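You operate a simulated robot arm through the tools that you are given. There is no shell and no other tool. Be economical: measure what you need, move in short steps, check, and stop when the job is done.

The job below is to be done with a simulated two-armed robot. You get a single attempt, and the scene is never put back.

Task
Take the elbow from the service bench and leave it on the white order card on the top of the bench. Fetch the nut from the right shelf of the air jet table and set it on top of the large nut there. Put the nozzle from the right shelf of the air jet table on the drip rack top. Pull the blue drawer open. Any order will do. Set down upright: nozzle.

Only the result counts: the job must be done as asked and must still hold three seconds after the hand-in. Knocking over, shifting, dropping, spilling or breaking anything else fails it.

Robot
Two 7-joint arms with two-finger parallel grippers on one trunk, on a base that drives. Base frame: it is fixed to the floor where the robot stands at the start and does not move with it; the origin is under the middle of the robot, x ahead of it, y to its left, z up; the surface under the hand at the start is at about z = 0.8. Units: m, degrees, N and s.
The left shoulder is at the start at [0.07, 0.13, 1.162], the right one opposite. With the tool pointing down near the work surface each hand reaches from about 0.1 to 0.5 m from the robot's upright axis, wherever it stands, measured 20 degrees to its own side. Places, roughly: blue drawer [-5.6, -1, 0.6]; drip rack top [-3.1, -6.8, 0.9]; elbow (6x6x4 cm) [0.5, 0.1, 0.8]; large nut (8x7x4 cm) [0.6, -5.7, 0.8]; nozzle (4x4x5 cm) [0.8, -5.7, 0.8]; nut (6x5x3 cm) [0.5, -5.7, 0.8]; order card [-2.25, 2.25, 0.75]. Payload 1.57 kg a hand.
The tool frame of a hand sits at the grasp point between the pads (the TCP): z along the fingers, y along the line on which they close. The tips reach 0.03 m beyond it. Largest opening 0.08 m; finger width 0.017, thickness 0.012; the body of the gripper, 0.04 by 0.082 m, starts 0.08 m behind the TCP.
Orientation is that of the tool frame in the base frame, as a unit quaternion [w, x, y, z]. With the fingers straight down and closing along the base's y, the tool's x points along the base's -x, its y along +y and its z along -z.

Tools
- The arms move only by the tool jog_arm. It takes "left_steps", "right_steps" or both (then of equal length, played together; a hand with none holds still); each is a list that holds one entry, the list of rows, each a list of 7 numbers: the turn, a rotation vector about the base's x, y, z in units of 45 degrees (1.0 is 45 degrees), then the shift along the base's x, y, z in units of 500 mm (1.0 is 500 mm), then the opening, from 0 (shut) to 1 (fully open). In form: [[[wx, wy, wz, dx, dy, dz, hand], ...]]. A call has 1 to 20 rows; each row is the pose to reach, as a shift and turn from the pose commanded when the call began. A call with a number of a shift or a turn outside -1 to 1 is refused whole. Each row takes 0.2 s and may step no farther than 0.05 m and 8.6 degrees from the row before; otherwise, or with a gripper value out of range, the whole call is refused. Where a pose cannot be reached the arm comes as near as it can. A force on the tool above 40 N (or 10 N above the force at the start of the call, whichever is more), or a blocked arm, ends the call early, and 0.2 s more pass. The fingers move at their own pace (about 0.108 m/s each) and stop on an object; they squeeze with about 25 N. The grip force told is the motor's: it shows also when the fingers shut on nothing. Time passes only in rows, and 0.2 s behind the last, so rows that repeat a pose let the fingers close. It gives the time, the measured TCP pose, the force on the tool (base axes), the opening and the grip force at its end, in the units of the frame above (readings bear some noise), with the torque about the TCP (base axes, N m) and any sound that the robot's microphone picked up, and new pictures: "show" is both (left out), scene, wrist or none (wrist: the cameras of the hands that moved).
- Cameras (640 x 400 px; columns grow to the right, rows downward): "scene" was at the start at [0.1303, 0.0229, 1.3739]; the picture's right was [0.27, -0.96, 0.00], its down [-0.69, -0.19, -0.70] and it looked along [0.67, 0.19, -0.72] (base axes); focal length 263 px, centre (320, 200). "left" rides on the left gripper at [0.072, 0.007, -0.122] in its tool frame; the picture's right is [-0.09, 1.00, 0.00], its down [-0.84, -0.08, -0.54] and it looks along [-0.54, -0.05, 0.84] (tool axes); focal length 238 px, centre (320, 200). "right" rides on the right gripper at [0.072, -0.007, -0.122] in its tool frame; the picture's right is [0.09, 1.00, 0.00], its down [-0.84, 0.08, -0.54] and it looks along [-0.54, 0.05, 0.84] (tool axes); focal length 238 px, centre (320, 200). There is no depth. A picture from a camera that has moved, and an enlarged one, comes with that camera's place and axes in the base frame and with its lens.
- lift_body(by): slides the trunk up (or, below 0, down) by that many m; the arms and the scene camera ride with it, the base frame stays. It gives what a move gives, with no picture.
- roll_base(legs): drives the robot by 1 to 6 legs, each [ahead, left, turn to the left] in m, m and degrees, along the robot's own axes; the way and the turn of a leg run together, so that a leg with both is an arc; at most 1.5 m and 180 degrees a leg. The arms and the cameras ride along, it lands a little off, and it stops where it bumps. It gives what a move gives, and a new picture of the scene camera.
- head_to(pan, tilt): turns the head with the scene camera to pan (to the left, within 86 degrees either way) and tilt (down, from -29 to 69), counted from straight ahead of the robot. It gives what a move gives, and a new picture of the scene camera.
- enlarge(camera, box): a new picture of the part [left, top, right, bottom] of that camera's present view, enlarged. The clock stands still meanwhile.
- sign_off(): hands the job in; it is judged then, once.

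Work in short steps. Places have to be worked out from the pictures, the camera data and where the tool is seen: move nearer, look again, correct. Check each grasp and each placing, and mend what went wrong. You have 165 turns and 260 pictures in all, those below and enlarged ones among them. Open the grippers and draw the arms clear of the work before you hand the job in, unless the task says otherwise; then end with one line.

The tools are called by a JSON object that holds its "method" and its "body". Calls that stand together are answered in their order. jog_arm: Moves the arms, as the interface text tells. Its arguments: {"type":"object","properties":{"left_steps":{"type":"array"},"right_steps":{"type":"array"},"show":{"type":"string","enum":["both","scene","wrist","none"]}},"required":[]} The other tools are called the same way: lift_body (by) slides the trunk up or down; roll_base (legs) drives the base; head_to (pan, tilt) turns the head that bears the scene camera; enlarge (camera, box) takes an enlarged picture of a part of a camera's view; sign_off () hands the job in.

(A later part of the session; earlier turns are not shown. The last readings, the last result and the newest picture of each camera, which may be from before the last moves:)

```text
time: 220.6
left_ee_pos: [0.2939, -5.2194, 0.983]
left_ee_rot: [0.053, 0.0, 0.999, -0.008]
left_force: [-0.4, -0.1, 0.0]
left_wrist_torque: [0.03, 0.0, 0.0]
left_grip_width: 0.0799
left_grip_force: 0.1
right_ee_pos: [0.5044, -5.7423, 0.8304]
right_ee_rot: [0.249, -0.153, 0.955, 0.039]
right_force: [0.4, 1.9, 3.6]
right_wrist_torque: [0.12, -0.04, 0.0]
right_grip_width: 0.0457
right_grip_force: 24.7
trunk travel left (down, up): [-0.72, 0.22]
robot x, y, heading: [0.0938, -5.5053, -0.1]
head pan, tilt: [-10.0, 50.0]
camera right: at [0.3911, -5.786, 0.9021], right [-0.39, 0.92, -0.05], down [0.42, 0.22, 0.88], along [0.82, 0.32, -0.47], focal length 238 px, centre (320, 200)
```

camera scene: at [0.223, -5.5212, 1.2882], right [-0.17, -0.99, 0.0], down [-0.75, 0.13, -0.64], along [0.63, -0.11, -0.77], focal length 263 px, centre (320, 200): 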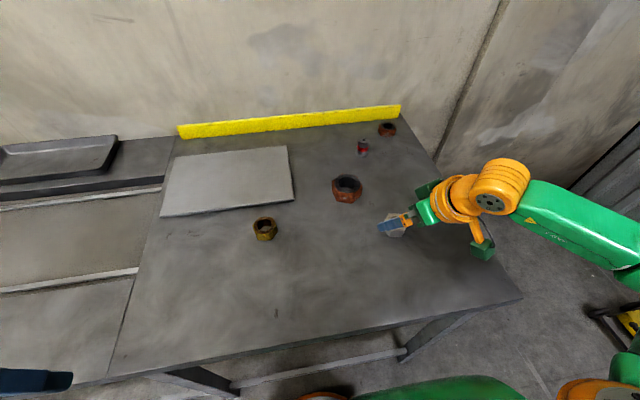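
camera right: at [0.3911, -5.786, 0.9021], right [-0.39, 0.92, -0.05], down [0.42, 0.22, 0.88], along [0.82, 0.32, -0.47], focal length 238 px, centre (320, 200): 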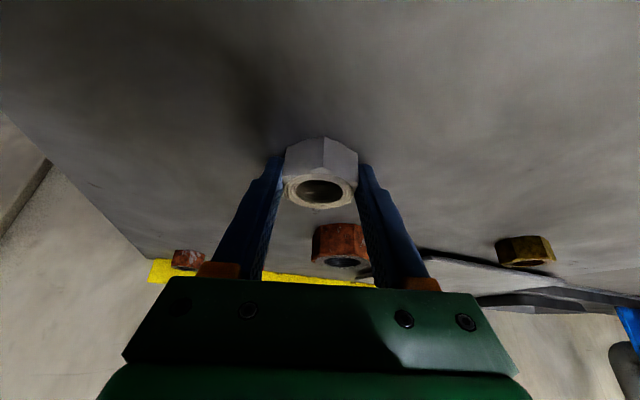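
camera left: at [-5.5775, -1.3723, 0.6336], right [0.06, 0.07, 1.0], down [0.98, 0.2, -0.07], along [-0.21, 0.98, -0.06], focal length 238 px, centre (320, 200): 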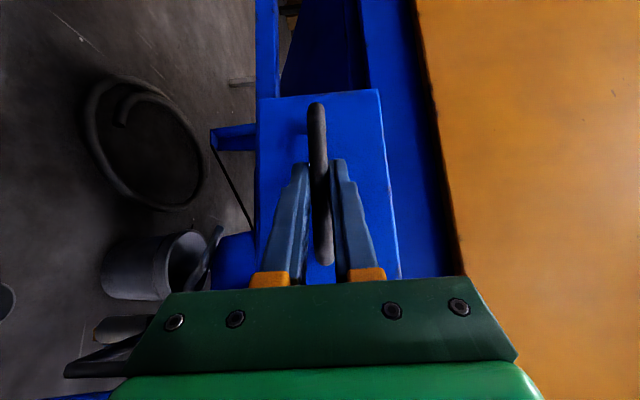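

Gripped (4.6 cm). I lift 7 cm and move toward the large nut.

{"method": "jog_arm", "body": {"right_steps": [[[0, 0, 0, 0, 0, 0.04, 0], [0, 0, 0, 0, 0, 0.1, 0], [0, 0, 0, 0, 0, 0.14, 0], [0, 0, 0, 0.06, 0.04, 0.15, 0], [0, 0, 0, 0.12, 0.08, 0.15, 0], [0, 0, 0, 0.15, 0.1, 0.15, 0], [0, 0, 0, 0.15, 0.1, 0.15, 0]]], "show": "both"}}

```text
time: 222.2
left_ee_pos: [0.2947, -5.22, 0.9828]
left_ee_rot: [0.054, 0.001, 0.999, -0.008]
left_force: [-0.4, 0.7, 0.3]
left_wrist_torque: [-0.01, 0.0, -0.02]
left_grip_width: 0.0799
left_grip_force: 0.2
right_ee_pos: [0.5811, -5.6928, 0.904]
right_ee_rot: [0.249, -0.153, 0.956, 0.04]
right_force: [-0.7, 0.3, -1.8]
right_wrist_torque: [0.0, 0.01, -0.02]
right_grip_width: 0.0456
right_grip_force: 25.0
trunk travel left (down, up): [-0.72, 0.22]
robot x, y, heading: [0.0957, -5.5087, 0.0]
head pan, tilt: [-10.0, 50.0]
camera scene: at [0.2237, -5.5216, 1.2881], right [-0.17, -0.99, 0.0], down [-0.76, 0.13, -0.64], along [0.63, -0.11, -0.77], focal length 263 px, centre (320, 200)
camera right: at [0.4675, -5.7365, 0.9765], right [-0.39, 0.92, -0.04], down [0.42, 0.22, 0.88], along [0.82, 0.32, -0.47], focal length 238 px, centre (320, 200)
```

scene: 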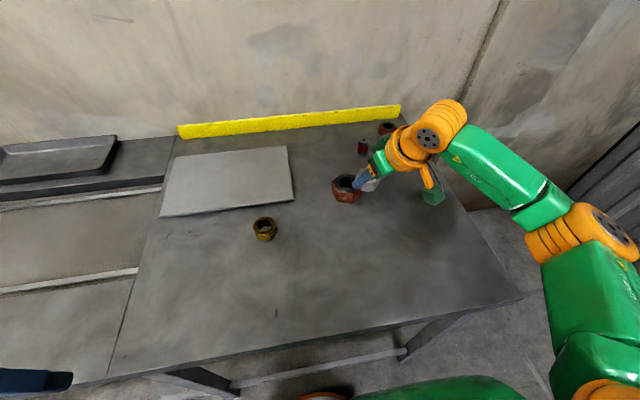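
right: 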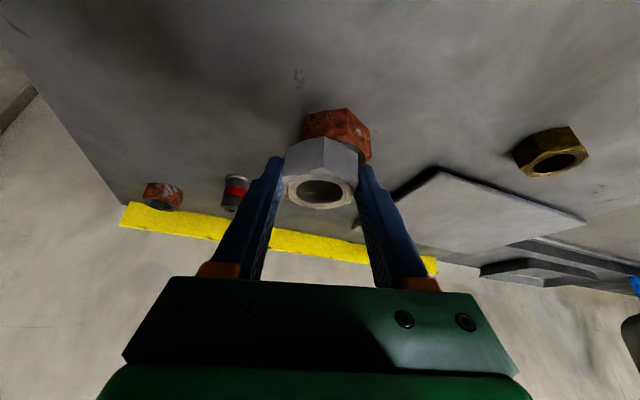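

I move above the large nut, staying clear in height.

{"method": "jog_arm", "body": {"right_steps": [[[0, 0, 0, 0.04, 0.03, 0, 0], [0, 0, 0, 0.081, 0.06, 0, 0], [0, 0, 0, 0.081, 0.06, 0, 0], [0, 0, 0, 0.081, 0.06, 0, 0]]], "show": "wrist"}}

{"method": "enlarge", "body": {"camera": "scene", "box": [300, 130, 420, 230]}}

```text
time: 223.2
left_ee_pos: [0.2943, -5.2188, 0.984]
left_ee_rot: [0.052, 0.002, 0.999, -0.008]
left_force: [0.3, -0.6, 0.2]
left_wrist_torque: [-0.04, -0.01, -0.02]
left_grip_width: 0.0803
left_grip_force: 0.0
right_ee_pos: [0.6216, -5.6632, 0.9037]
right_ee_rot: [0.249, -0.154, 0.955, 0.04]
right_force: [-0.5, -0.2, -2.6]
right_wrist_torque: [-0.04, 0.03, -0.01]
right_grip_width: 0.0458
right_grip_force: 25.0
trunk travel left (down, up): [-0.72, 0.22]
robot x, y, heading: [0.0949, -5.5088, 0.2]
head pan, tilt: [-10.0, 50.0]
camera right: at [0.508, -5.7065, 0.976], right [-0.39, 0.92, -0.04], down [0.42, 0.22, 0.88], along [0.82, 0.32, -0.47], focal length 238 px, centre (320, 200)
```

right: 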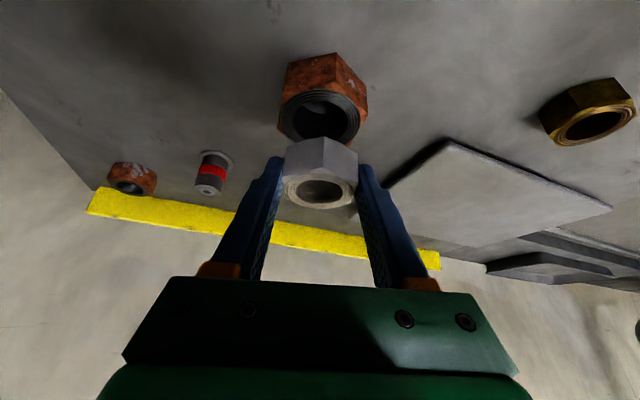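

```text
4.00 times, centred on (360, 180) of scene
camera zoom: at [0.2239, -5.5213, 1.2881], right [-0.17, -0.99, 0.0], down [-0.76, 0.13, -0.64], along [0.63, -0.11, -0.77], focal length 1053 px, centre (160, 280)
```

zoom: 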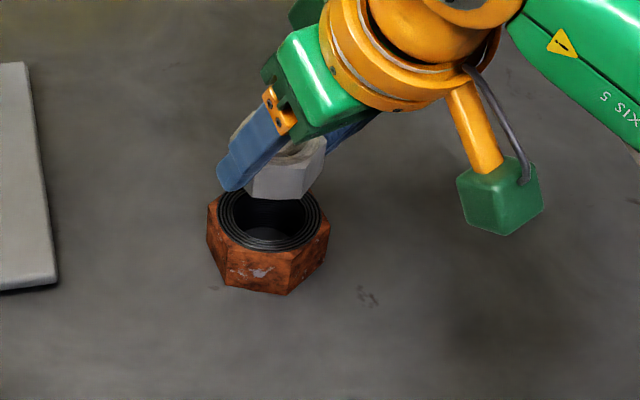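

The nuts are aligned within ~3 mm. I shift −2 mm in x and lower most of the way.

{"method": "jog_arm", "body": {"right_steps": [[[0, 0, 0, -0.005, -0.002, -0.02, 0], [0, 0, 0, -0.005, -0.002, -0.04, 0], [0, 0, 0, -0.005, -0.002, -0.052, 0], [0, 0, 0, -0.005, -0.002, -0.052, 0]]], "show": "wrist"}}

{"method": "enlarge", "body": {"camera": "scene", "box": [300, 130, 420, 230]}}

```text
time: 224.2
left_ee_pos: [0.294, -5.2195, 0.9832]
left_ee_rot: [0.053, 0.001, 0.999, -0.008]
left_force: [-0.5, 0.5, -0.1]
left_wrist_torque: [0.04, -0.01, -0.03]
left_grip_width: 0.0801
left_grip_force: 0.1
right_ee_pos: [0.6197, -5.6644, 0.8788]
right_ee_rot: [0.25, -0.153, 0.955, 0.041]
right_force: [0.4, 0.1, -2.2]
right_wrist_torque: [-0.02, 0.01, 0.0]
right_grip_width: 0.0456
right_grip_force: 24.7
trunk travel left (down, up): [-0.72, 0.22]
robot x, y, heading: [0.0952, -5.51, -0.0]
head pan, tilt: [-10.0, 50.0]
camera right: at [0.5055, -5.7077, 0.9506], right [-0.39, 0.92, -0.04], down [0.42, 0.22, 0.88], along [0.82, 0.32, -0.47], focal length 238 px, centre (320, 200)
```

right: 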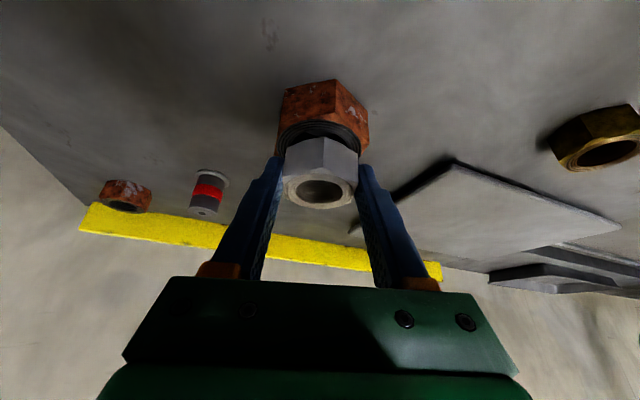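

```text
4.00 times, centred on (360, 180) of scene
camera zoom: at [0.2238, -5.5214, 1.2881], right [-0.17, -0.99, 0.0], down [-0.76, 0.13, -0.64], along [0.63, -0.11, -0.77], focal length 1053 px, centre (160, 280)
```

zoom: 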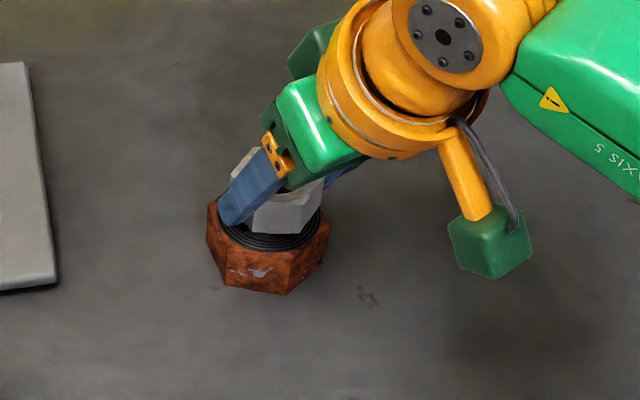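

Well aligned. I lower in small steps until contact.

{"method": "jog_arm", "body": {"right_steps": [[[0, 0, 0, 0, 0.003, -0.005, 0], [0, 0, 0, 0, 0.003, -0.01, 0], [0, 0, 0, 0, 0.003, -0.014, 0], [0, 0, 0, 0, 0.003, -0.018, 0], [0, 0, 0, 0, 0.003, -0.022, 0], [0, 0, 0, 0, 0.003, -0.026, 0]]], "show": "none"}}

{"method": "enlarge", "body": {"camera": "scene", "box": [300, 130, 420, 230]}}

```text
time: 225.6
left_ee_pos: [0.2948, -5.2201, 0.9821]
left_ee_rot: [0.053, 0.001, 0.999, -0.008]
left_force: [0.3, -0.2, -0.4]
left_wrist_torque: [0.02, 0.01, -0.01]
left_grip_width: 0.0799
left_grip_force: 0.1
right_ee_pos: [0.6196, -5.6624, 0.8666]
right_ee_rot: [0.249, -0.152, 0.955, 0.04]
right_force: [0.5, 0.1, -1.5]
right_wrist_torque: [0.0, -0.02, 0.02]
right_grip_width: 0.0457
right_grip_force: 25.0
trunk travel left (down, up): [-0.72, 0.22]
robot x, y, heading: [0.0942, -5.5103, 0.2]
head pan, tilt: [-10.0, 50.0]
```

```text
4.00 times, centred on (360, 180) of scene
camera zoom: at [0.2236, -5.5213, 1.2881], right [-0.17, -0.99, 0.0], down [-0.76, 0.13, -0.64], along [0.63, -0.11, -0.77], focal length 1053 px, centre (160, 280)
```

zoom: 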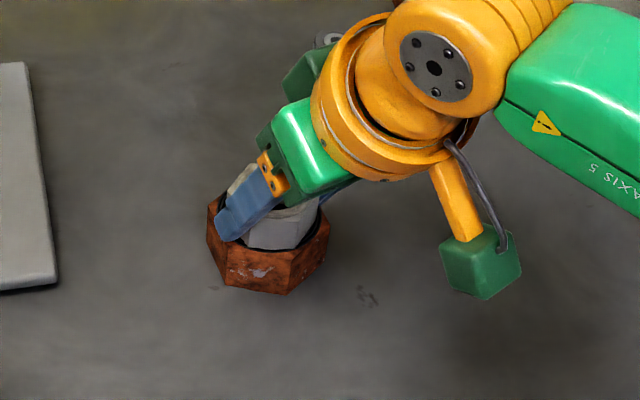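

No contact yet. I continue in 1.5 mm steps.

{"method": "jog_arm", "body": {"right_steps": [[[0, 0, 0, 0, 0, -0.003, 0], [0, 0, 0, 0, 0, -0.006, 0], [0, 0, 0, 0, 0, -0.009, 0], [0, 0, 0, 0, 0, -0.012, 0]]], "show": "wrist"}}

```text
time: 226.6
left_ee_pos: [0.2898, -5.2191, 0.984]
left_ee_rot: [0.054, 0.002, 0.998, -0.008]
left_force: [0.0, 0.1, -0.1]
left_wrist_torque: [0.02, 0.01, 0.04]
left_grip_width: 0.0797
left_grip_force: 0.1
right_ee_pos: [0.617, -5.6615, 0.8658]
right_ee_rot: [0.256, -0.151, 0.954, 0.039]
right_force: [12.1, -4.7, 35.3]
right_wrist_torque: [0.32, -0.34, -0.21]
right_grip_width: 0.0457
right_grip_force: 25.3
trunk travel left (down, up): [-0.72, 0.22]
robot x, y, heading: [0.0958, -5.5113, 0.0]
head pan, tilt: [-10.0, 50.0]
camera right: at [0.502, -5.7057, 0.9361], right [-0.38, 0.92, -0.05], down [0.41, 0.22, 0.89], along [0.83, 0.32, -0.46], focal length 238 px, centre (320, 200)
```

right: 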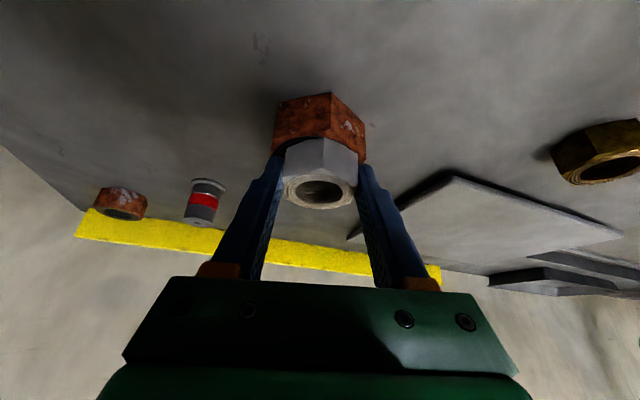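

Contact (35 N). I ease up slightly, open, and withdraw back along the tool axis.

{"method": "jog_arm", "body": {"right_steps": [[[0, 0, 0, 0, 0, 0.008, 0], [0, 0, 0, 0, 0, 0.008, 0], [0, 0, 0, 0, 0, 0.008, 0.75], [0, 0, 0, 0, 0, 0.008, 0.9], [0, 0, 0, -0.025, -0.008, 0.055, 0.9], [0, 0, 0, -0.05, -0.016, 0.1, 0.9], [0, 0, 0, -0.08, -0.025, 0.16, 0.9], [0, 0, 0, -0.12, -0.035, 0.22, 1], [0, 0, 0, -0.12, -0.035, 0.22, 1]]], "show": "wrist"}}

{"method": "enlarge", "body": {"camera": "scene", "box": [300, 130, 420, 230]}}

```text
time: 228.6
left_ee_pos: [0.2942, -5.2183, 0.9836]
left_ee_rot: [0.052, 0.001, 0.999, -0.009]
left_force: [-0.7, 0.0, 0.5]
left_wrist_torque: [0.01, 0.0, 0.01]
left_grip_width: 0.0801
left_grip_force: 0.1
right_ee_pos: [0.5585, -5.6794, 0.9704]
right_ee_rot: [0.249, -0.153, 0.956, 0.04]
right_force: [0.4, -1.0, 0.5]
right_wrist_torque: [-0.03, -0.01, 0.02]
right_grip_width: 0.0803
right_grip_force: 0.0
trunk travel left (down, up): [-0.72, 0.22]
robot x, y, heading: [0.0937, -5.5116, 0.1]
head pan, tilt: [-10.0, 50.0]
camera right: at [0.4443, -5.7238, 1.0427], right [-0.39, 0.92, -0.05], down [0.42, 0.22, 0.88], along [0.82, 0.32, -0.47], focal length 238 px, centre (320, 200)
```

right: 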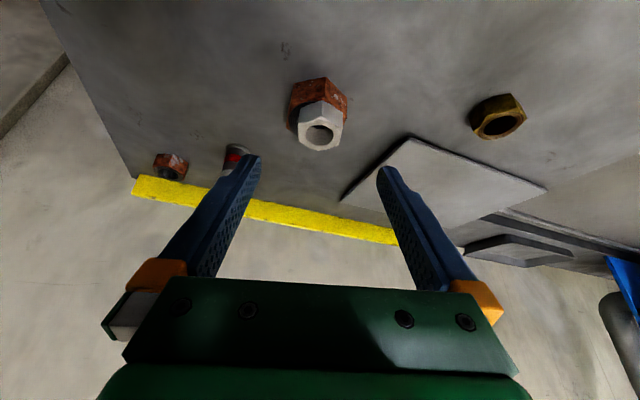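

```text
4.00 times, centred on (360, 180) of scene
camera zoom: at [0.2235, -5.521, 1.2881], right [-0.17, -0.99, 0.0], down [-0.76, 0.13, -0.64], along [0.63, -0.11, -0.77], focal length 1053 px, centre (160, 280)
```

zoom: 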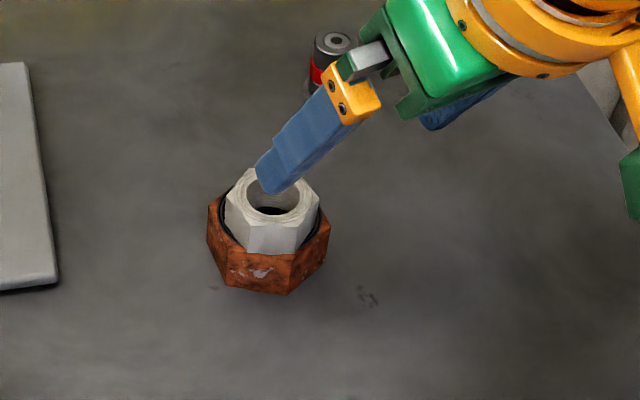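

The silver nut sits centred on the large nut. For the nozzle I'll work from the table's right end: retract the right hand, then drive round.

{"method": "jog_arm", "body": {"right_steps": [[[0, 0, -0.1, -0.06, 0, 0.06, 1], [0, 0, -0.2, -0.14, 0, 0.1, 1], [0, 0, -0.3, -0.22, 0, 0.12, 1], [0, 0, -0.4, -0.3, 0, 0.12, 1], [0, 0, -0.4, -0.34, 0, 0.12, 1]]], "show": "none"}}

{"method": "roll_base", "body": {"legs": [[-0.5, 0, 0], [0, -0.68, 0], [0, 0, 80]]}}

{"method": "head_to", "body": {"pan": -40, "tilt": 35}}

```text
time: 229.8
left_ee_pos: [0.2945, -5.2197, 0.9844]
left_ee_rot: [0.053, 0.002, 0.999, -0.008]
left_force: [-0.5, 0.3, -0.4]
left_wrist_torque: [-0.01, -0.02, -0.01]
left_grip_width: 0.0799
left_grip_force: 0.0
right_ee_pos: [0.3887, -5.6808, 1.03]
right_ee_rot: [0.253, -0.001, 0.968, 0.0]
right_force: [0.3, -0.5, 0.8]
right_wrist_torque: [0.0, 0.02, 0.01]
right_grip_width: 0.08
right_grip_force: 0.0
trunk travel left (down, up): [-0.72, 0.22]
robot x, y, heading: [0.0956, -5.5086, 0.1]
head pan, tilt: [-10.0, 50.0]
```

```text
time: 239.4
left_ee_pos: [-0.6519, -5.9384, 0.9839]
left_ee_rot: [0.045, -0.638, 0.768, 0.027]
left_force: [-0.2, -0.5, 1.0]
left_wrist_torque: [0.0, 0.01, -0.01]
left_grip_width: 0.0804
left_grip_force: 0.0
right_ee_pos: [-0.1806, -5.9302, 1.0311]
right_ee_rot: [0.194, -0.621, 0.742, 0.162]
right_force: [0.1, 0.0, 0.1]
right_wrist_torque: [-0.02, -0.03, -0.02]
right_grip_width: 0.0799
right_grip_force: 0.0
trunk travel left (down, up): [-0.72, 0.22]
robot x, y, heading: [-0.4036, -6.184, 80.1]
head pan, tilt: [-10.0, 50.0]
camera scene: at [-0.3648, -6.0648, 1.2882], right [0.94, -0.35, 0.0], down [-0.27, -0.72, -0.64], along [0.22, 0.6, -0.77], focal length 263 px, centre (320, 200)
```

scene: 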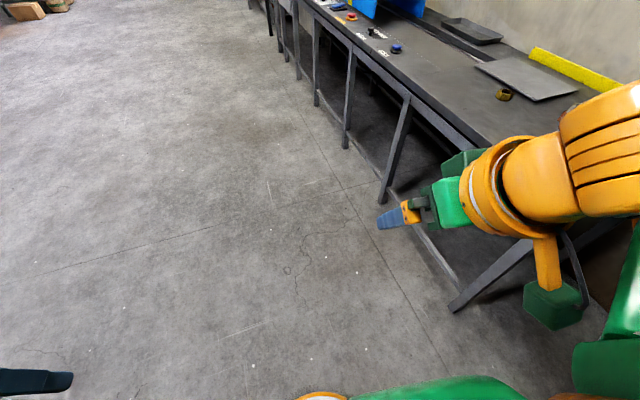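

```text
time: 240.4
left_ee_pos: [-0.6516, -5.9389, 0.9837]
left_ee_rot: [0.046, -0.638, 0.768, 0.027]
left_force: [0.1, 0.2, -0.1]
left_wrist_torque: [0.0, 0.01, -0.02]
left_grip_width: 0.0803
left_grip_force: 0.1
right_ee_pos: [-0.1816, -5.9284, 1.0306]
right_ee_rot: [0.193, -0.62, 0.743, 0.162]
right_force: [0.0, -0.4, -0.9]
right_wrist_torque: [0.03, 0.0, -0.02]
right_grip_width: 0.0797
right_grip_force: 0.0
trunk travel left (down, up): [-0.72, 0.22]
robot x, y, heading: [-0.401, -6.1851, 79.8]
head pan, tilt: [-40.0, 35.0]
camera scene: at [-0.324, -6.0807, 1.3099], right [0.64, -0.77, 0.0], down [-0.44, -0.37, -0.82], along [0.63, 0.52, -0.57], focal length 263 px, centre (320, 200)
```

scene: 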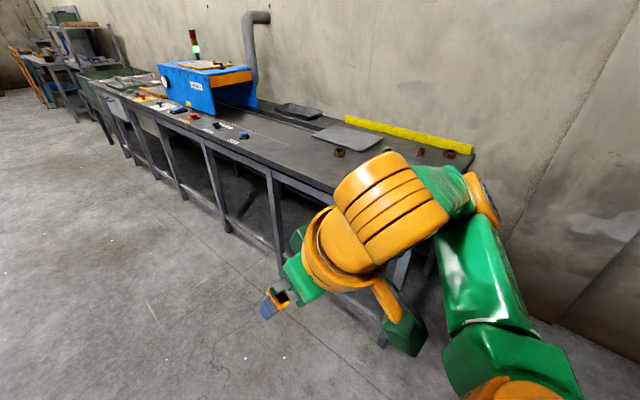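

I strafe toward the table's end, in two stages to check the wall clearance.

{"method": "roll_base", "body": {"legs": [[0.11, -0.64, 0]]}}

{"method": "head_to", "body": {"pan": -60, "tilt": 30}}

```text
time: 244.0
left_ee_pos: [0.0039, -5.9459, 0.983]
left_ee_rot: [0.046, -0.636, 0.77, 0.027]
left_force: [-0.1, -0.3, 0.0]
left_wrist_torque: [0.01, -0.02, 0.0]
left_grip_width: 0.0799
left_grip_force: 0.1
right_ee_pos: [0.4745, -5.9417, 1.0308]
right_ee_rot: [0.194, -0.618, 0.745, 0.16]
right_force: [-0.7, 0.3, 0.3]
right_wrist_torque: [-0.04, -0.03, -0.01]
right_grip_width: 0.08
right_grip_force: 0.0
trunk travel left (down, up): [-0.72, 0.22]
robot x, y, heading: [0.2509, -6.1899, 79.7]
head pan, tilt: [-40.0, 35.0]
camera scene: at [0.3306, -6.0905, 1.31], right [0.63, -0.77, 0.0], down [-0.44, -0.36, -0.82], along [0.63, 0.52, -0.57], focal length 263 px, centre (320, 200)
```

scene: 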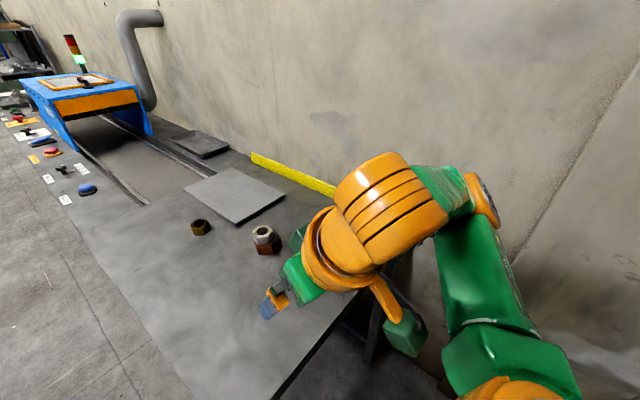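

```text
time: 244.9
left_ee_pos: [0.005, -5.9468, 0.9837]
left_ee_rot: [0.046, -0.635, 0.771, 0.028]
left_force: [-0.3, 0.2, 0.3]
left_wrist_torque: [0.01, -0.02, -0.01]
left_grip_width: 0.0798
left_grip_force: 0.0
right_ee_pos: [0.4753, -5.9405, 1.0303]
right_ee_rot: [0.194, -0.617, 0.745, 0.161]
right_force: [0.4, -0.1, 0.2]
right_wrist_torque: [-0.01, 0.0, 0.01]
right_grip_width: 0.0799
right_grip_force: 0.1
trunk travel left (down, up): [-0.72, 0.22]
robot x, y, heading: [0.2515, -6.1952, 79.4]
head pan, tilt: [-60.0, 30.0]
camera scene: at [0.3486, -6.1163, 1.3177], right [0.33, -0.94, 0.0], down [-0.47, -0.17, -0.87], along [0.82, 0.29, -0.5], focal length 263 px, centre (320, 200)
```

scene: 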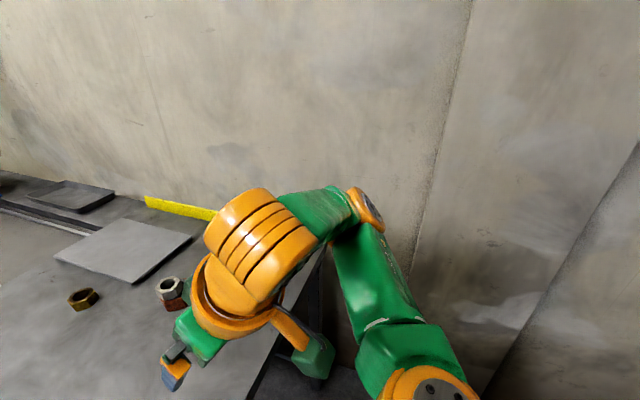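

Elbow clearance to the wall is limited, so I turn right 12° first and then shift in.

{"method": "roll_base", "body": {"legs": [[0, 0, -12], [0.1, -0.15, 0]]}}

{"method": "head_to", "body": {"pan": -10, "tilt": 50}}

{"method": "enlarge", "body": {"camera": "right", "box": [0, 0, 640, 400]}}

```text
time: 247.2
left_ee_pos: [0.2373, -5.8645, 0.9831]
left_ee_rot: [0.05, -0.551, 0.833, 0.021]
left_force: [-0.6, -0.5, -0.7]
left_wrist_torque: [0.0, -0.02, 0.0]
left_grip_width: 0.0803
left_grip_force: 0.1
right_ee_pos: [0.6983, -5.9572, 1.0299]
right_ee_rot: [0.21, -0.536, 0.806, 0.139]
right_force: [0.1, 0.2, 0.2]
right_wrist_torque: [-0.01, -0.02, 0.05]
right_grip_width: 0.08
right_grip_force: 0.1
trunk travel left (down, up): [-0.72, 0.22]
robot x, y, heading: [0.427, -6.1605, 67.0]
head pan, tilt: [-60.0, 30.0]
camera scene: at [0.5374, -6.1027, 1.3179], right [0.13, -0.99, 0.0], down [-0.49, -0.06, -0.87], along [0.86, 0.11, -0.5], focal length 263 px, centre (320, 200)
```

scene: 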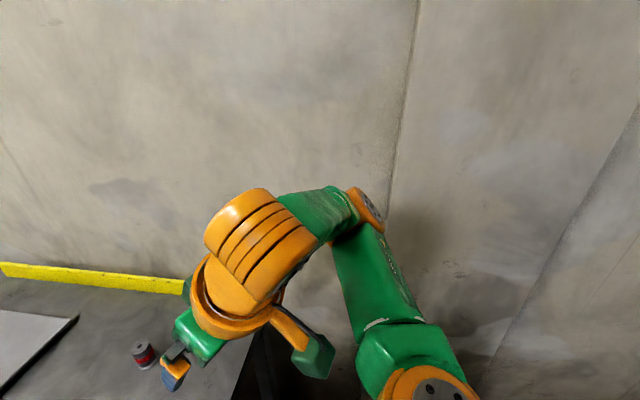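

```text
time: 248.3
left_ee_pos: [0.2396, -5.8643, 0.9833]
left_ee_rot: [0.048, -0.551, 0.833, 0.022]
left_force: [0.7, -0.2, 0.0]
left_wrist_torque: [0.03, -0.01, -0.02]
left_grip_width: 0.0797
left_grip_force: 0.2
right_ee_pos: [0.7002, -5.9583, 1.0313]
right_ee_rot: [0.21, -0.536, 0.806, 0.14]
right_force: [0.4, -0.4, -0.1]
right_wrist_torque: [-0.01, -0.02, -0.04]
right_grip_width: 0.0803
right_grip_force: 0.0
trunk travel left (down, up): [-0.72, 0.22]
robot x, y, heading: [0.4296, -6.159, 67.2]
head pan, tilt: [-10.0, 50.0]
camera scene: at [0.4917, -6.049, 1.2882], right [0.84, -0.54, 0.0], down [-0.42, -0.64, -0.64], along [0.35, 0.54, -0.77], focal length 263 px, centre (320, 200)
```

scene: 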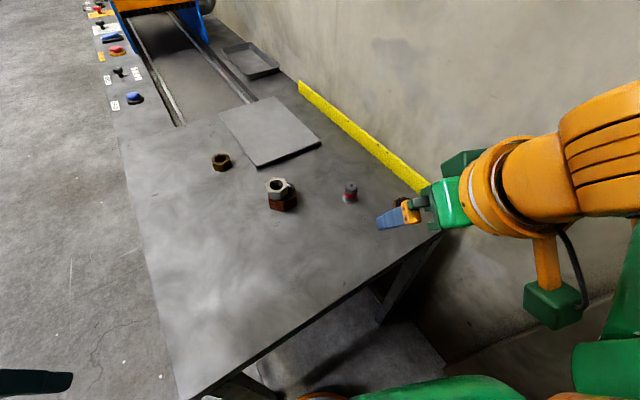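

```text
1.00 times, centred on (320, 200) of right (not enlarged: the box is as wide or as high as the picture)
camera zoom: at [0.6595, -6.0721, 1.1021], right [-0.95, 0.31, -0.05], down [0.11, 0.46, 0.88], along [0.3, 0.83, -0.47], focal length 238 px, centre (320, 200)
```

zoom: 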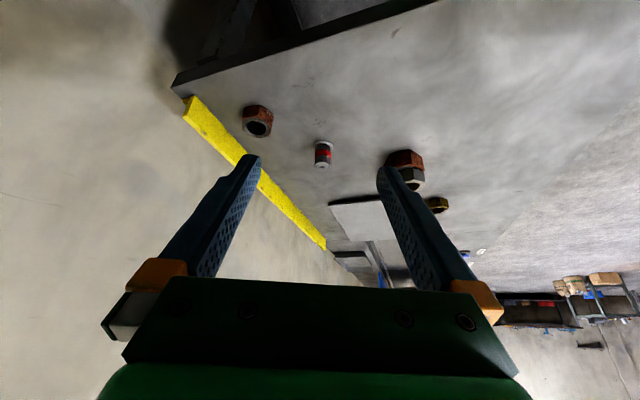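

The nozzle is at (0.777, −5.745). I move to a point 9 cm back along the tool axis from the grip and check.

{"method": "jog_arm", "body": {"right_steps": [[[0, 0, 0, 0.02, 0.06, -0.03, 1], [0, 0, 0, 0.045, 0.13, -0.07, 1], [0, 0, 0, 0.07, 0.2, -0.11, 1], [0, 0, 0, 0.09, 0.27, -0.15, 1], [0, 0, 0, 0.116, 0.336, -0.2, 1], [0, 0, 0, 0.116, 0.336, -0.226, 1], [0, 0, 0, 0.116, 0.336, -0.226, 1]]], "show": "both"}}

```text
time: 249.9
left_ee_pos: [0.2393, -5.8644, 0.9837]
left_ee_rot: [0.048, -0.551, 0.833, 0.022]
left_force: [-0.7, -0.5, -0.2]
left_wrist_torque: [0.03, -0.01, -0.01]
left_grip_width: 0.0801
left_grip_force: 0.0
right_ee_pos: [0.7592, -5.7886, 0.9172]
right_ee_rot: [0.21, -0.536, 0.805, 0.14]
right_force: [-1.1, -0.2, -0.3]
right_wrist_torque: [0.02, 0.0, 0.0]
right_grip_width: 0.0796
right_grip_force: 0.1
trunk travel left (down, up): [-0.72, 0.22]
robot x, y, heading: [0.4294, -6.1579, 67.1]
head pan, tilt: [-10.0, 50.0]
camera scene: at [0.4915, -6.049, 1.2882], right [0.84, -0.54, 0.0], down [-0.41, -0.64, -0.64], along [0.35, 0.54, -0.77], focal length 263 px, centre (320, 200)
camera right: at [0.7176, -5.904, 0.9888], right [-0.95, 0.31, -0.05], down [0.11, 0.46, 0.88], along [0.29, 0.83, -0.47], focal length 238 px, centre (320, 200)
```

scene: 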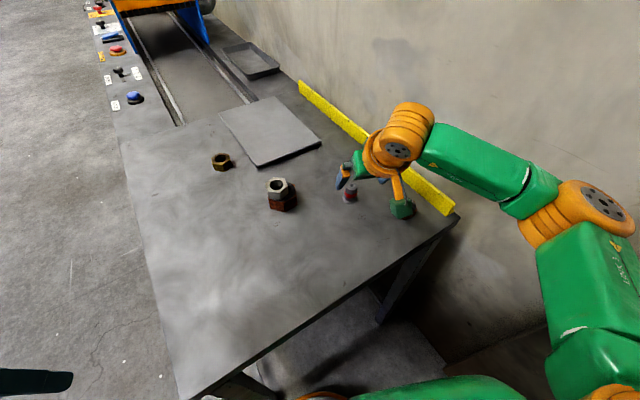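
right: 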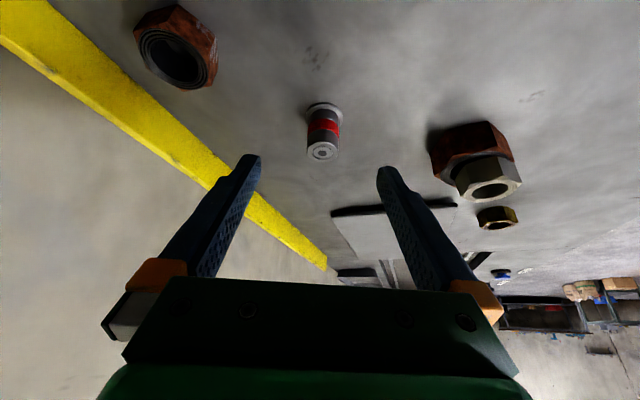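

Aligned. I descend along the tool axis to the grip height.

{"method": "jog_arm", "body": {"right_steps": [[[0, 0, 0, 0.008, 0.025, -0.05, 1], [0, 0, 0, 0.016, 0.05, -0.1, 1], [0, 0, 0, 0.024, 0.074, -0.15, 1], [0, 0, 0, 0.024, 0.074, -0.15, 1]]], "show": "both"}}

```text
time: 250.9
left_ee_pos: [0.2387, -5.8642, 0.9832]
left_ee_rot: [0.049, -0.551, 0.833, 0.022]
left_force: [0.9, 0.6, -0.8]
left_wrist_torque: [0.01, 0.02, -0.01]
left_grip_width: 0.0798
left_grip_force: 0.1
right_ee_pos: [0.7699, -5.7517, 0.8424]
right_ee_rot: [0.21, -0.536, 0.806, 0.139]
right_force: [0.4, -0.2, -0.4]
right_wrist_torque: [0.01, 0.02, 0.0]
right_grip_width: 0.0801
right_grip_force: 0.2
trunk travel left (down, up): [-0.72, 0.22]
robot x, y, heading: [0.427, -6.1648, 67.1]
head pan, tilt: [-10.0, 50.0]
camera scene: at [0.4915, -6.0492, 1.2882], right [0.84, -0.54, 0.0], down [-0.41, -0.64, -0.64], along [0.35, 0.54, -0.77], focal length 263 px, centre (320, 200)
camera right: at [0.7289, -5.8675, 0.914], right [-0.95, 0.31, -0.05], down [0.11, 0.46, 0.88], along [0.29, 0.83, -0.47], focal length 238 px, centre (320, 200)
```

scene: 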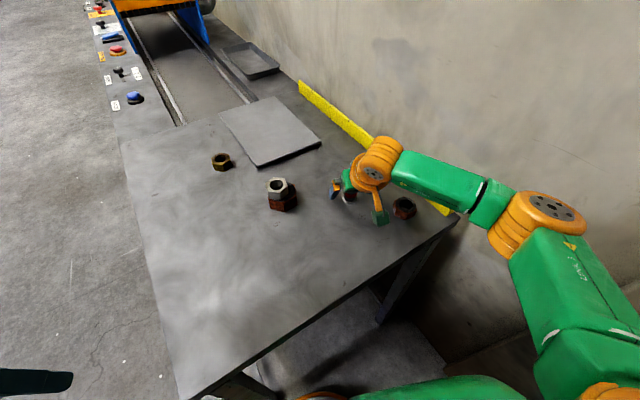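
right: 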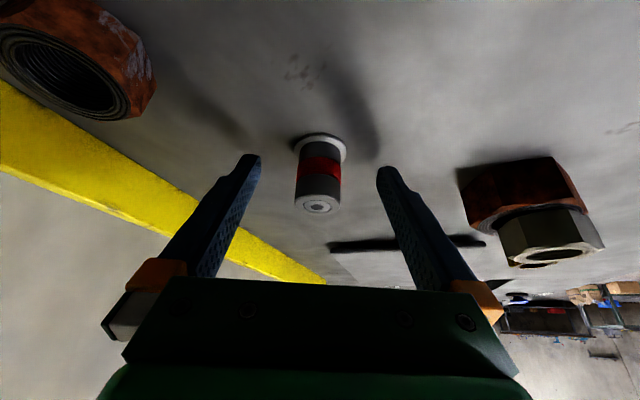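

The nozzle's body is between the pads. I close.

{"method": "jog_arm", "body": {"right_steps": [[[0, 0, 0, 0, 0, 0, 0.6], [0, 0, 0, 0, 0, 0, 0.3], [0, 0, 0, 0, 0, 0, 0], [0, 0, 0, 0, 0, 0, 0], [0, 0, 0, 0, 0, 0, 0]]], "show": "wrist"}}

```text
time: 252.1
left_ee_pos: [0.2387, -5.8636, 0.9837]
left_ee_rot: [0.048, -0.551, 0.833, 0.021]
left_force: [0.5, 0.6, 0.0]
left_wrist_torque: [0.01, 0.03, 0.0]
left_grip_width: 0.0802
left_grip_force: 0.0
right_ee_pos: [0.7698, -5.7527, 0.8417]
right_ee_rot: [0.209, -0.535, 0.806, 0.139]
right_force: [-0.1, -1.4, -0.7]
right_wrist_torque: [-0.02, -0.05, -0.01]
right_grip_width: 0.029
right_grip_force: 24.6
trunk travel left (down, up): [-0.72, 0.22]
robot x, y, heading: [0.4285, -6.1618, 67.1]
head pan, tilt: [-10.0, 50.0]
camera right: at [0.7291, -5.8675, 0.9141], right [-0.95, 0.31, -0.05], down [0.11, 0.46, 0.88], along [0.3, 0.83, -0.47], focal length 238 px, centre (320, 200)
```

right: 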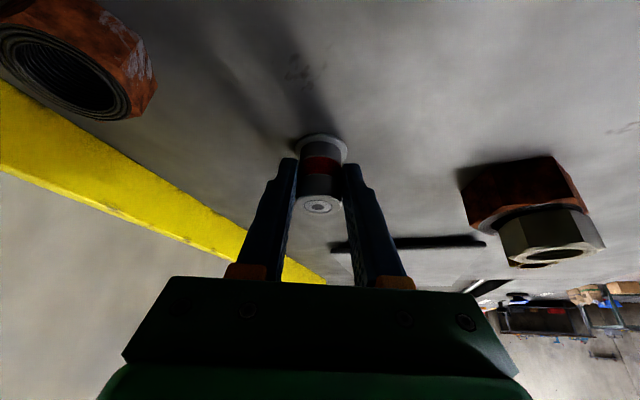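

Gripped (2.9 cm). I lift straight up, then retract toward the robot.

{"method": "jog_arm", "body": {"right_steps": [[[0, 0, 0, 0, 0, 0.05, 0], [0, 0, 0, 0, 0, 0.12, 0], [0, 0, 0, 0, 0, 0.2, 0], [0, 0, 0, -0.01, -0.03, 0.28, 0], [0, 0, 0, -0.04, -0.1, 0.34, 0], [0, 0, 0, -0.07, -0.18, 0.38, 0], [0, 0, 0, -0.1, -0.26, 0.38, 0], [0, 0, 0, -0.13, -0.34, 0.38, 0], [0, 0, 0, -0.13, -0.34, 0.38, 0]]], "show": "both"}}

```text
time: 254.1
left_ee_pos: [0.2391, -5.8631, 0.982]
left_ee_rot: [0.049, -0.55, 0.833, 0.022]
left_force: [0.0, 0.6, 0.7]
left_wrist_torque: [-0.01, 0.05, 0.03]
left_grip_width: 0.08
left_grip_force: 0.2
right_ee_pos: [0.7055, -5.9215, 1.0319]
right_ee_rot: [0.209, -0.536, 0.806, 0.139]
right_force: [0.1, 0.1, -1.5]
right_wrist_torque: [0.01, 0.02, -0.01]
right_grip_width: 0.029
right_grip_force: 25.2
trunk travel left (down, up): [-0.72, 0.22]
robot x, y, heading: [0.4267, -6.1588, 67.1]
head pan, tilt: [-10.0, 50.0]
camera scene: at [0.492, -6.0481, 1.2881], right [0.84, -0.54, 0.0], down [-0.41, -0.64, -0.64], along [0.35, 0.54, -0.77], focal length 263 px, centre (320, 200)
camera right: at [0.6646, -6.0363, 1.1037], right [-0.95, 0.31, -0.05], down [0.11, 0.46, 0.88], along [0.3, 0.83, -0.47], focal length 238 px, centre (320, 200)
```

scene: 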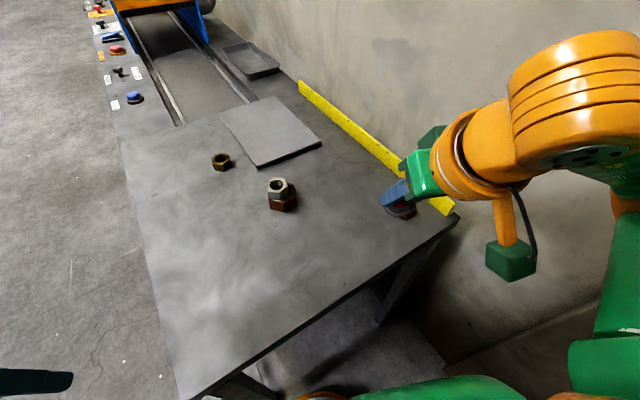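
right: 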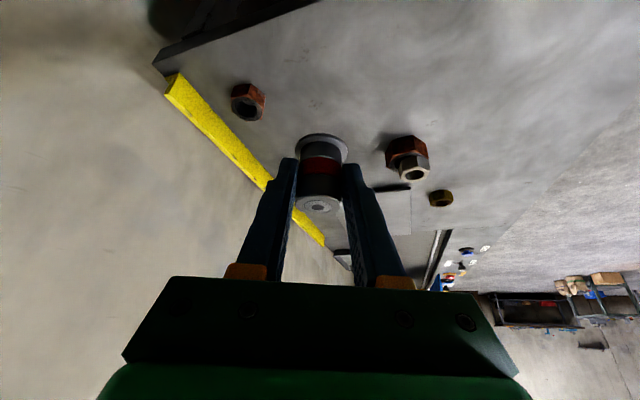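

I retrace my way out from beside the table.

{"method": "roll_base", "body": {"legs": [[-0.1, 0.15, 0], [-0.25, 0.65, 0], [0.3, 0.6, 0]]}}

{"method": "head_to", "body": {"pan": 80, "tilt": 15}}

```text
time: 262.4
left_ee_pos: [-1.0581, -5.3606, 0.982]
left_ee_rot: [0.048, -0.547, 0.835, 0.021]
left_force: [0.1, -0.7, -0.5]
left_wrist_torque: [0.03, -0.01, 0.01]
left_grip_width: 0.0801
left_grip_force: 0.0
right_ee_pos: [-0.5934, -5.4213, 1.0324]
right_ee_rot: [0.21, -0.532, 0.808, 0.139]
right_force: [0.6, -0.1, -1.6]
right_wrist_torque: [0.0, -0.01, 0.02]
right_grip_width: 0.0287
right_grip_force: 25.2
trunk travel left (down, up): [-0.72, 0.22]
robot x, y, heading: [-0.8754, -5.6555, 66.6]
head pan, tilt: [-10.0, 50.0]
camera scene: at [-0.8075, -5.5473, 1.2882], right [0.84, -0.55, 0.0], down [-0.42, -0.64, -0.64], along [0.35, 0.54, -0.77], focal length 263 px, centre (320, 200)
```

scene: 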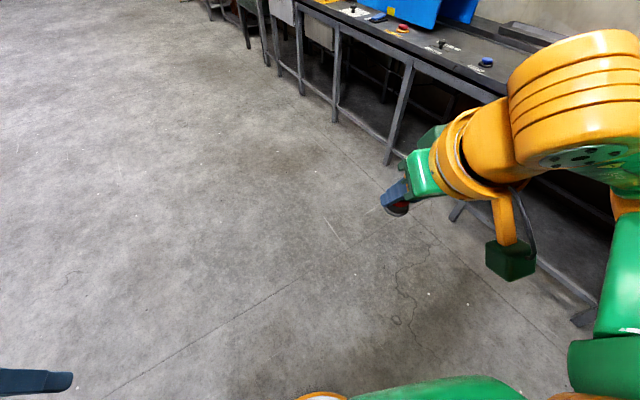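

```text
time: 264.0
left_ee_pos: [-1.0592, -5.3604, 0.9834]
left_ee_rot: [0.049, -0.547, 0.835, 0.021]
left_force: [0.8, 0.6, 0.3]
left_wrist_torque: [0.01, -0.01, 0.0]
left_grip_width: 0.0798
left_grip_force: 0.0
right_ee_pos: [-0.5923, -5.4213, 1.0304]
right_ee_rot: [0.211, -0.532, 0.808, 0.139]
right_force: [0.0, -0.2, -2.0]
right_wrist_torque: [-0.03, -0.01, 0.03]
right_grip_width: 0.0288
right_grip_force: 25.0
trunk travel left (down, up): [-0.72, 0.22]
robot x, y, heading: [-0.8775, -5.6551, 66.7]
head pan, tilt: [80.0, 15.0]
camera scene: at [-0.9283, -5.5598, 1.3419], right [0.55, 0.84, 0.0], down [0.22, -0.14, -0.97], along [-0.81, 0.53, -0.26], focal length 263 px, centre (320, 200)
```

scene: 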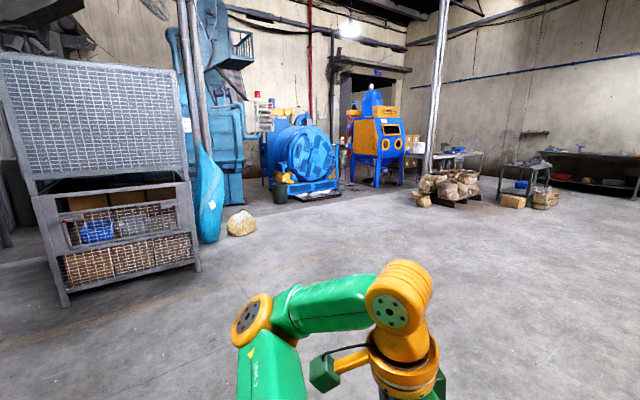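

I turn to face the drip rack's direction (about heading 200°).

{"method": "roll_base", "body": {"legs": [[0, 0, 133]]}}

{"method": "head_to", "body": {"pan": 10, "tilt": 18}}

```text
time: 269.9
left_ee_pos: [-0.969, -5.9951, 0.9842]
left_ee_rot: [0.001, 0.986, 0.161, -0.053]
left_force: [0.0, -0.5, -0.8]
left_wrist_torque: [0.02, 0.02, -0.01]
left_grip_width: 0.0799
left_grip_force: 0.1
right_ee_pos: [-1.2363, -5.6094, 1.0329]
right_ee_rot: [0.041, 0.955, 0.159, -0.249]
right_force: [-0.1, 0.0, -3.0]
right_wrist_torque: [0.03, -0.02, -0.01]
right_grip_width: 0.0289
right_grip_force: 25.5
trunk travel left (down, up): [-0.72, 0.22]
robot x, y, heading: [-0.8732, -5.6589, -160.9]
head pan, tilt: [80.0, 15.0]
camera scene: at [-0.9037, -5.7659, 1.3419], right [-0.99, -0.16, 0.0], down [-0.04, 0.26, -0.97], along [0.15, -0.95, -0.26], focal length 263 px, centre (320, 200)
```

scene: 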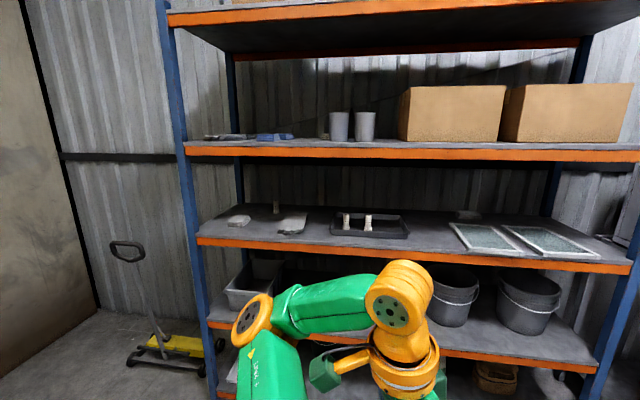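

```text
time: 271.3
left_ee_pos: [-0.9684, -5.9969, 0.9833]
left_ee_rot: [-0.001, 0.985, 0.162, -0.053]
left_force: [0.2, 0.0, 0.1]
left_wrist_torque: [0.0, 0.0, -0.05]
left_grip_width: 0.0802
left_grip_force: 0.0
right_ee_pos: [-1.2354, -5.6105, 1.0322]
right_ee_rot: [0.041, 0.954, 0.158, -0.25]
right_force: [0.6, 0.8, -1.3]
right_wrist_torque: [0.0, -0.02, 0.0]
right_grip_width: 0.0288
right_grip_force: 25.3
trunk travel left (down, up): [-0.72, 0.22]
robot x, y, heading: [-0.8732, -5.6593, -161.1]
head pan, tilt: [10.0, 18.0]
camera scene: at [-0.9998, -5.7189, 1.337], right [-0.48, 0.87, 0.0], down [0.27, 0.15, -0.95], along [-0.83, -0.46, -0.31], focal length 263 px, centre (320, 200)
```

scene: 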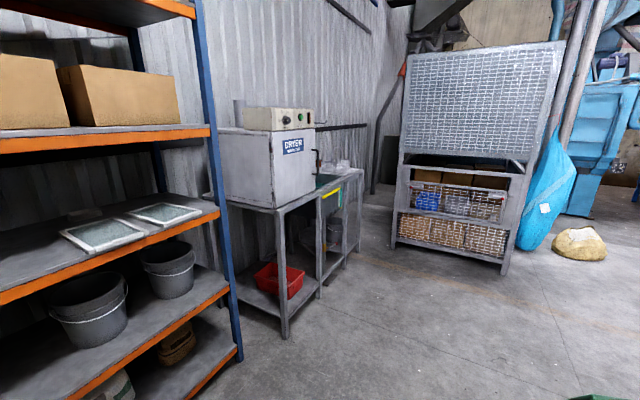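

The drip rack should be at the right end of the dryer's table. I enlarge it.

{"method": "enlarge", "body": {"camera": "scene", "box": [220, 90, 400, 290]}}

```text
2.00 times, centred on (310, 190) of scene
camera zoom: at [-0.9998, -5.7189, 1.337], right [-0.48, 0.87, 0.0], down [0.27, 0.15, -0.95], along [-0.83, -0.46, -0.31], focal length 527 px, centre (340, 220)
```

zoom: 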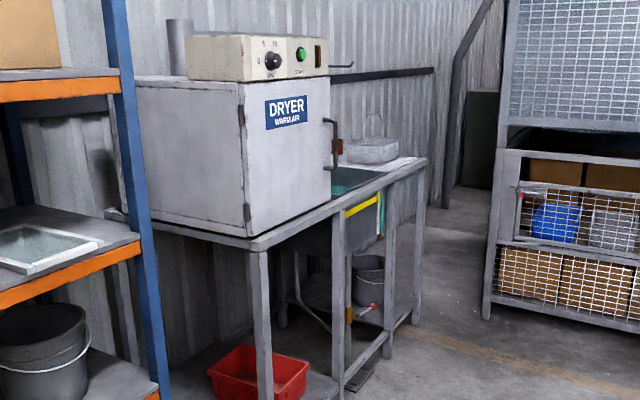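

I drive to about (−2.5, −5.6) and face the dryer table for a closer look.

{"method": "roll_base", "body": {"legs": [[0, 0, -19], [1.5, 0, 0], [0.15, 0, 0], [0, 0, 85]]}}

{"method": "head_to", "body": {"pan": -25, "tilt": 30}}

```text
time: 284.4
left_ee_pos: [-2.2491, -5.8705, 0.9827]
left_ee_rot: [0.029, 0.736, 0.675, -0.044]
left_force: [0.0, 0.8, -0.1]
left_wrist_torque: [0.01, 0.03, 0.02]
left_grip_width: 0.0801
left_grip_force: 0.0
right_ee_pos: [-2.7097, -5.9619, 1.0313]
right_ee_rot: [0.171, 0.712, 0.655, -0.186]
right_force: [-0.2, 0.0, -2.0]
right_wrist_torque: [0.04, -0.02, 0.0]
right_grip_width: 0.0288
right_grip_force: 25.2
trunk travel left (down, up): [-0.72, 0.22]
robot x, y, heading: [-2.5183, -5.6542, -94.6]
head pan, tilt: [10.0, 18.0]
camera scene: at [-2.5133, -5.7903, 1.337], right [-1.0, -0.09, 0.0], down [-0.03, 0.31, -0.95], along [0.09, -0.95, -0.31], focal length 263 px, centre (320, 200)
```

scene: 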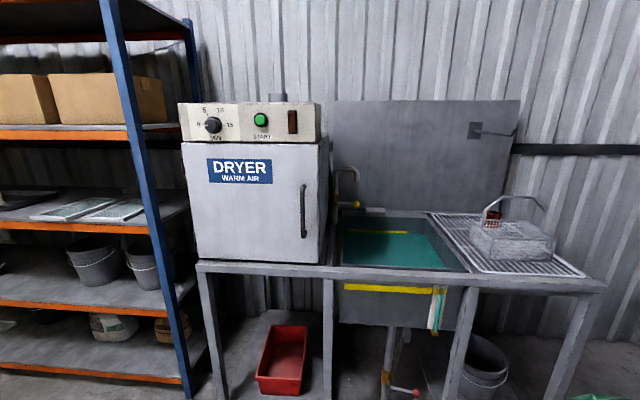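

```text
time: 285.4
left_ee_pos: [-2.248, -5.8724, 0.9831]
left_ee_rot: [0.029, 0.736, 0.675, -0.044]
left_force: [0.2, 0.1, -0.8]
left_wrist_torque: [-0.01, 0.0, -0.01]
left_grip_width: 0.08
left_grip_force: 0.1
right_ee_pos: [-2.7093, -5.96, 1.0326]
right_ee_rot: [0.171, 0.711, 0.656, -0.185]
right_force: [-0.8, 0.7, -1.8]
right_wrist_torque: [0.03, 0.02, -0.02]
right_grip_width: 0.0288
right_grip_force: 25.4
trunk travel left (down, up): [-0.72, 0.22]
robot x, y, heading: [-2.517, -5.6487, -94.5]
head pan, tilt: [-25.0, 30.0]
camera scene: at [-2.5665, -5.776, 1.3177], right [-0.87, 0.5, 0.0], down [0.25, 0.43, -0.87], along [-0.43, -0.75, -0.5], focal length 263 px, centre (320, 200)
```

scene: 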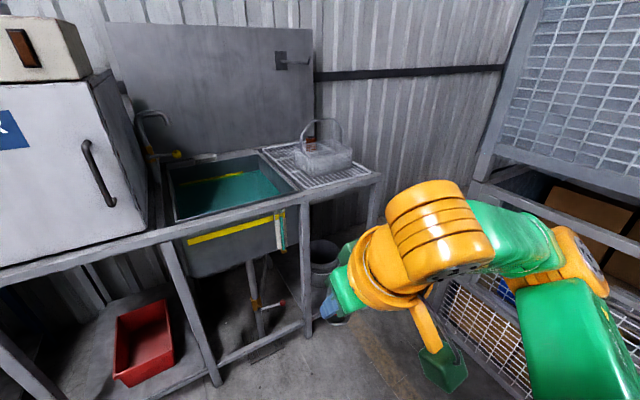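

{"method": "enlarge", "body": {"camera": "scene", "box": [230, 100, 410, 220]}}

```text
3.33 times, centred on (320, 160) of scene
camera zoom: at [-2.5665, -5.776, 1.3177], right [-0.87, 0.5, 0.0], down [0.25, 0.43, -0.87], along [-0.43, -0.75, -0.5], focal length 878 px, centre (320, 333)
```

zoom: 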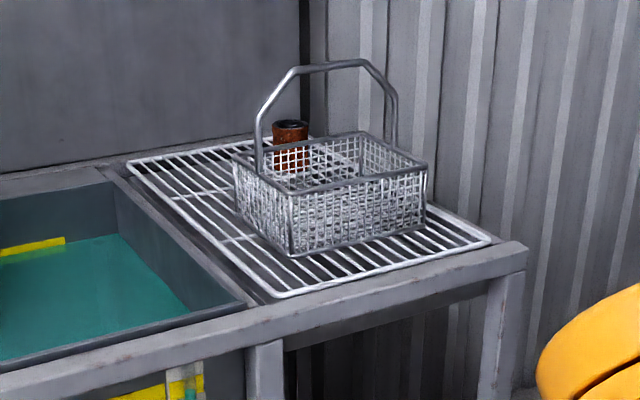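

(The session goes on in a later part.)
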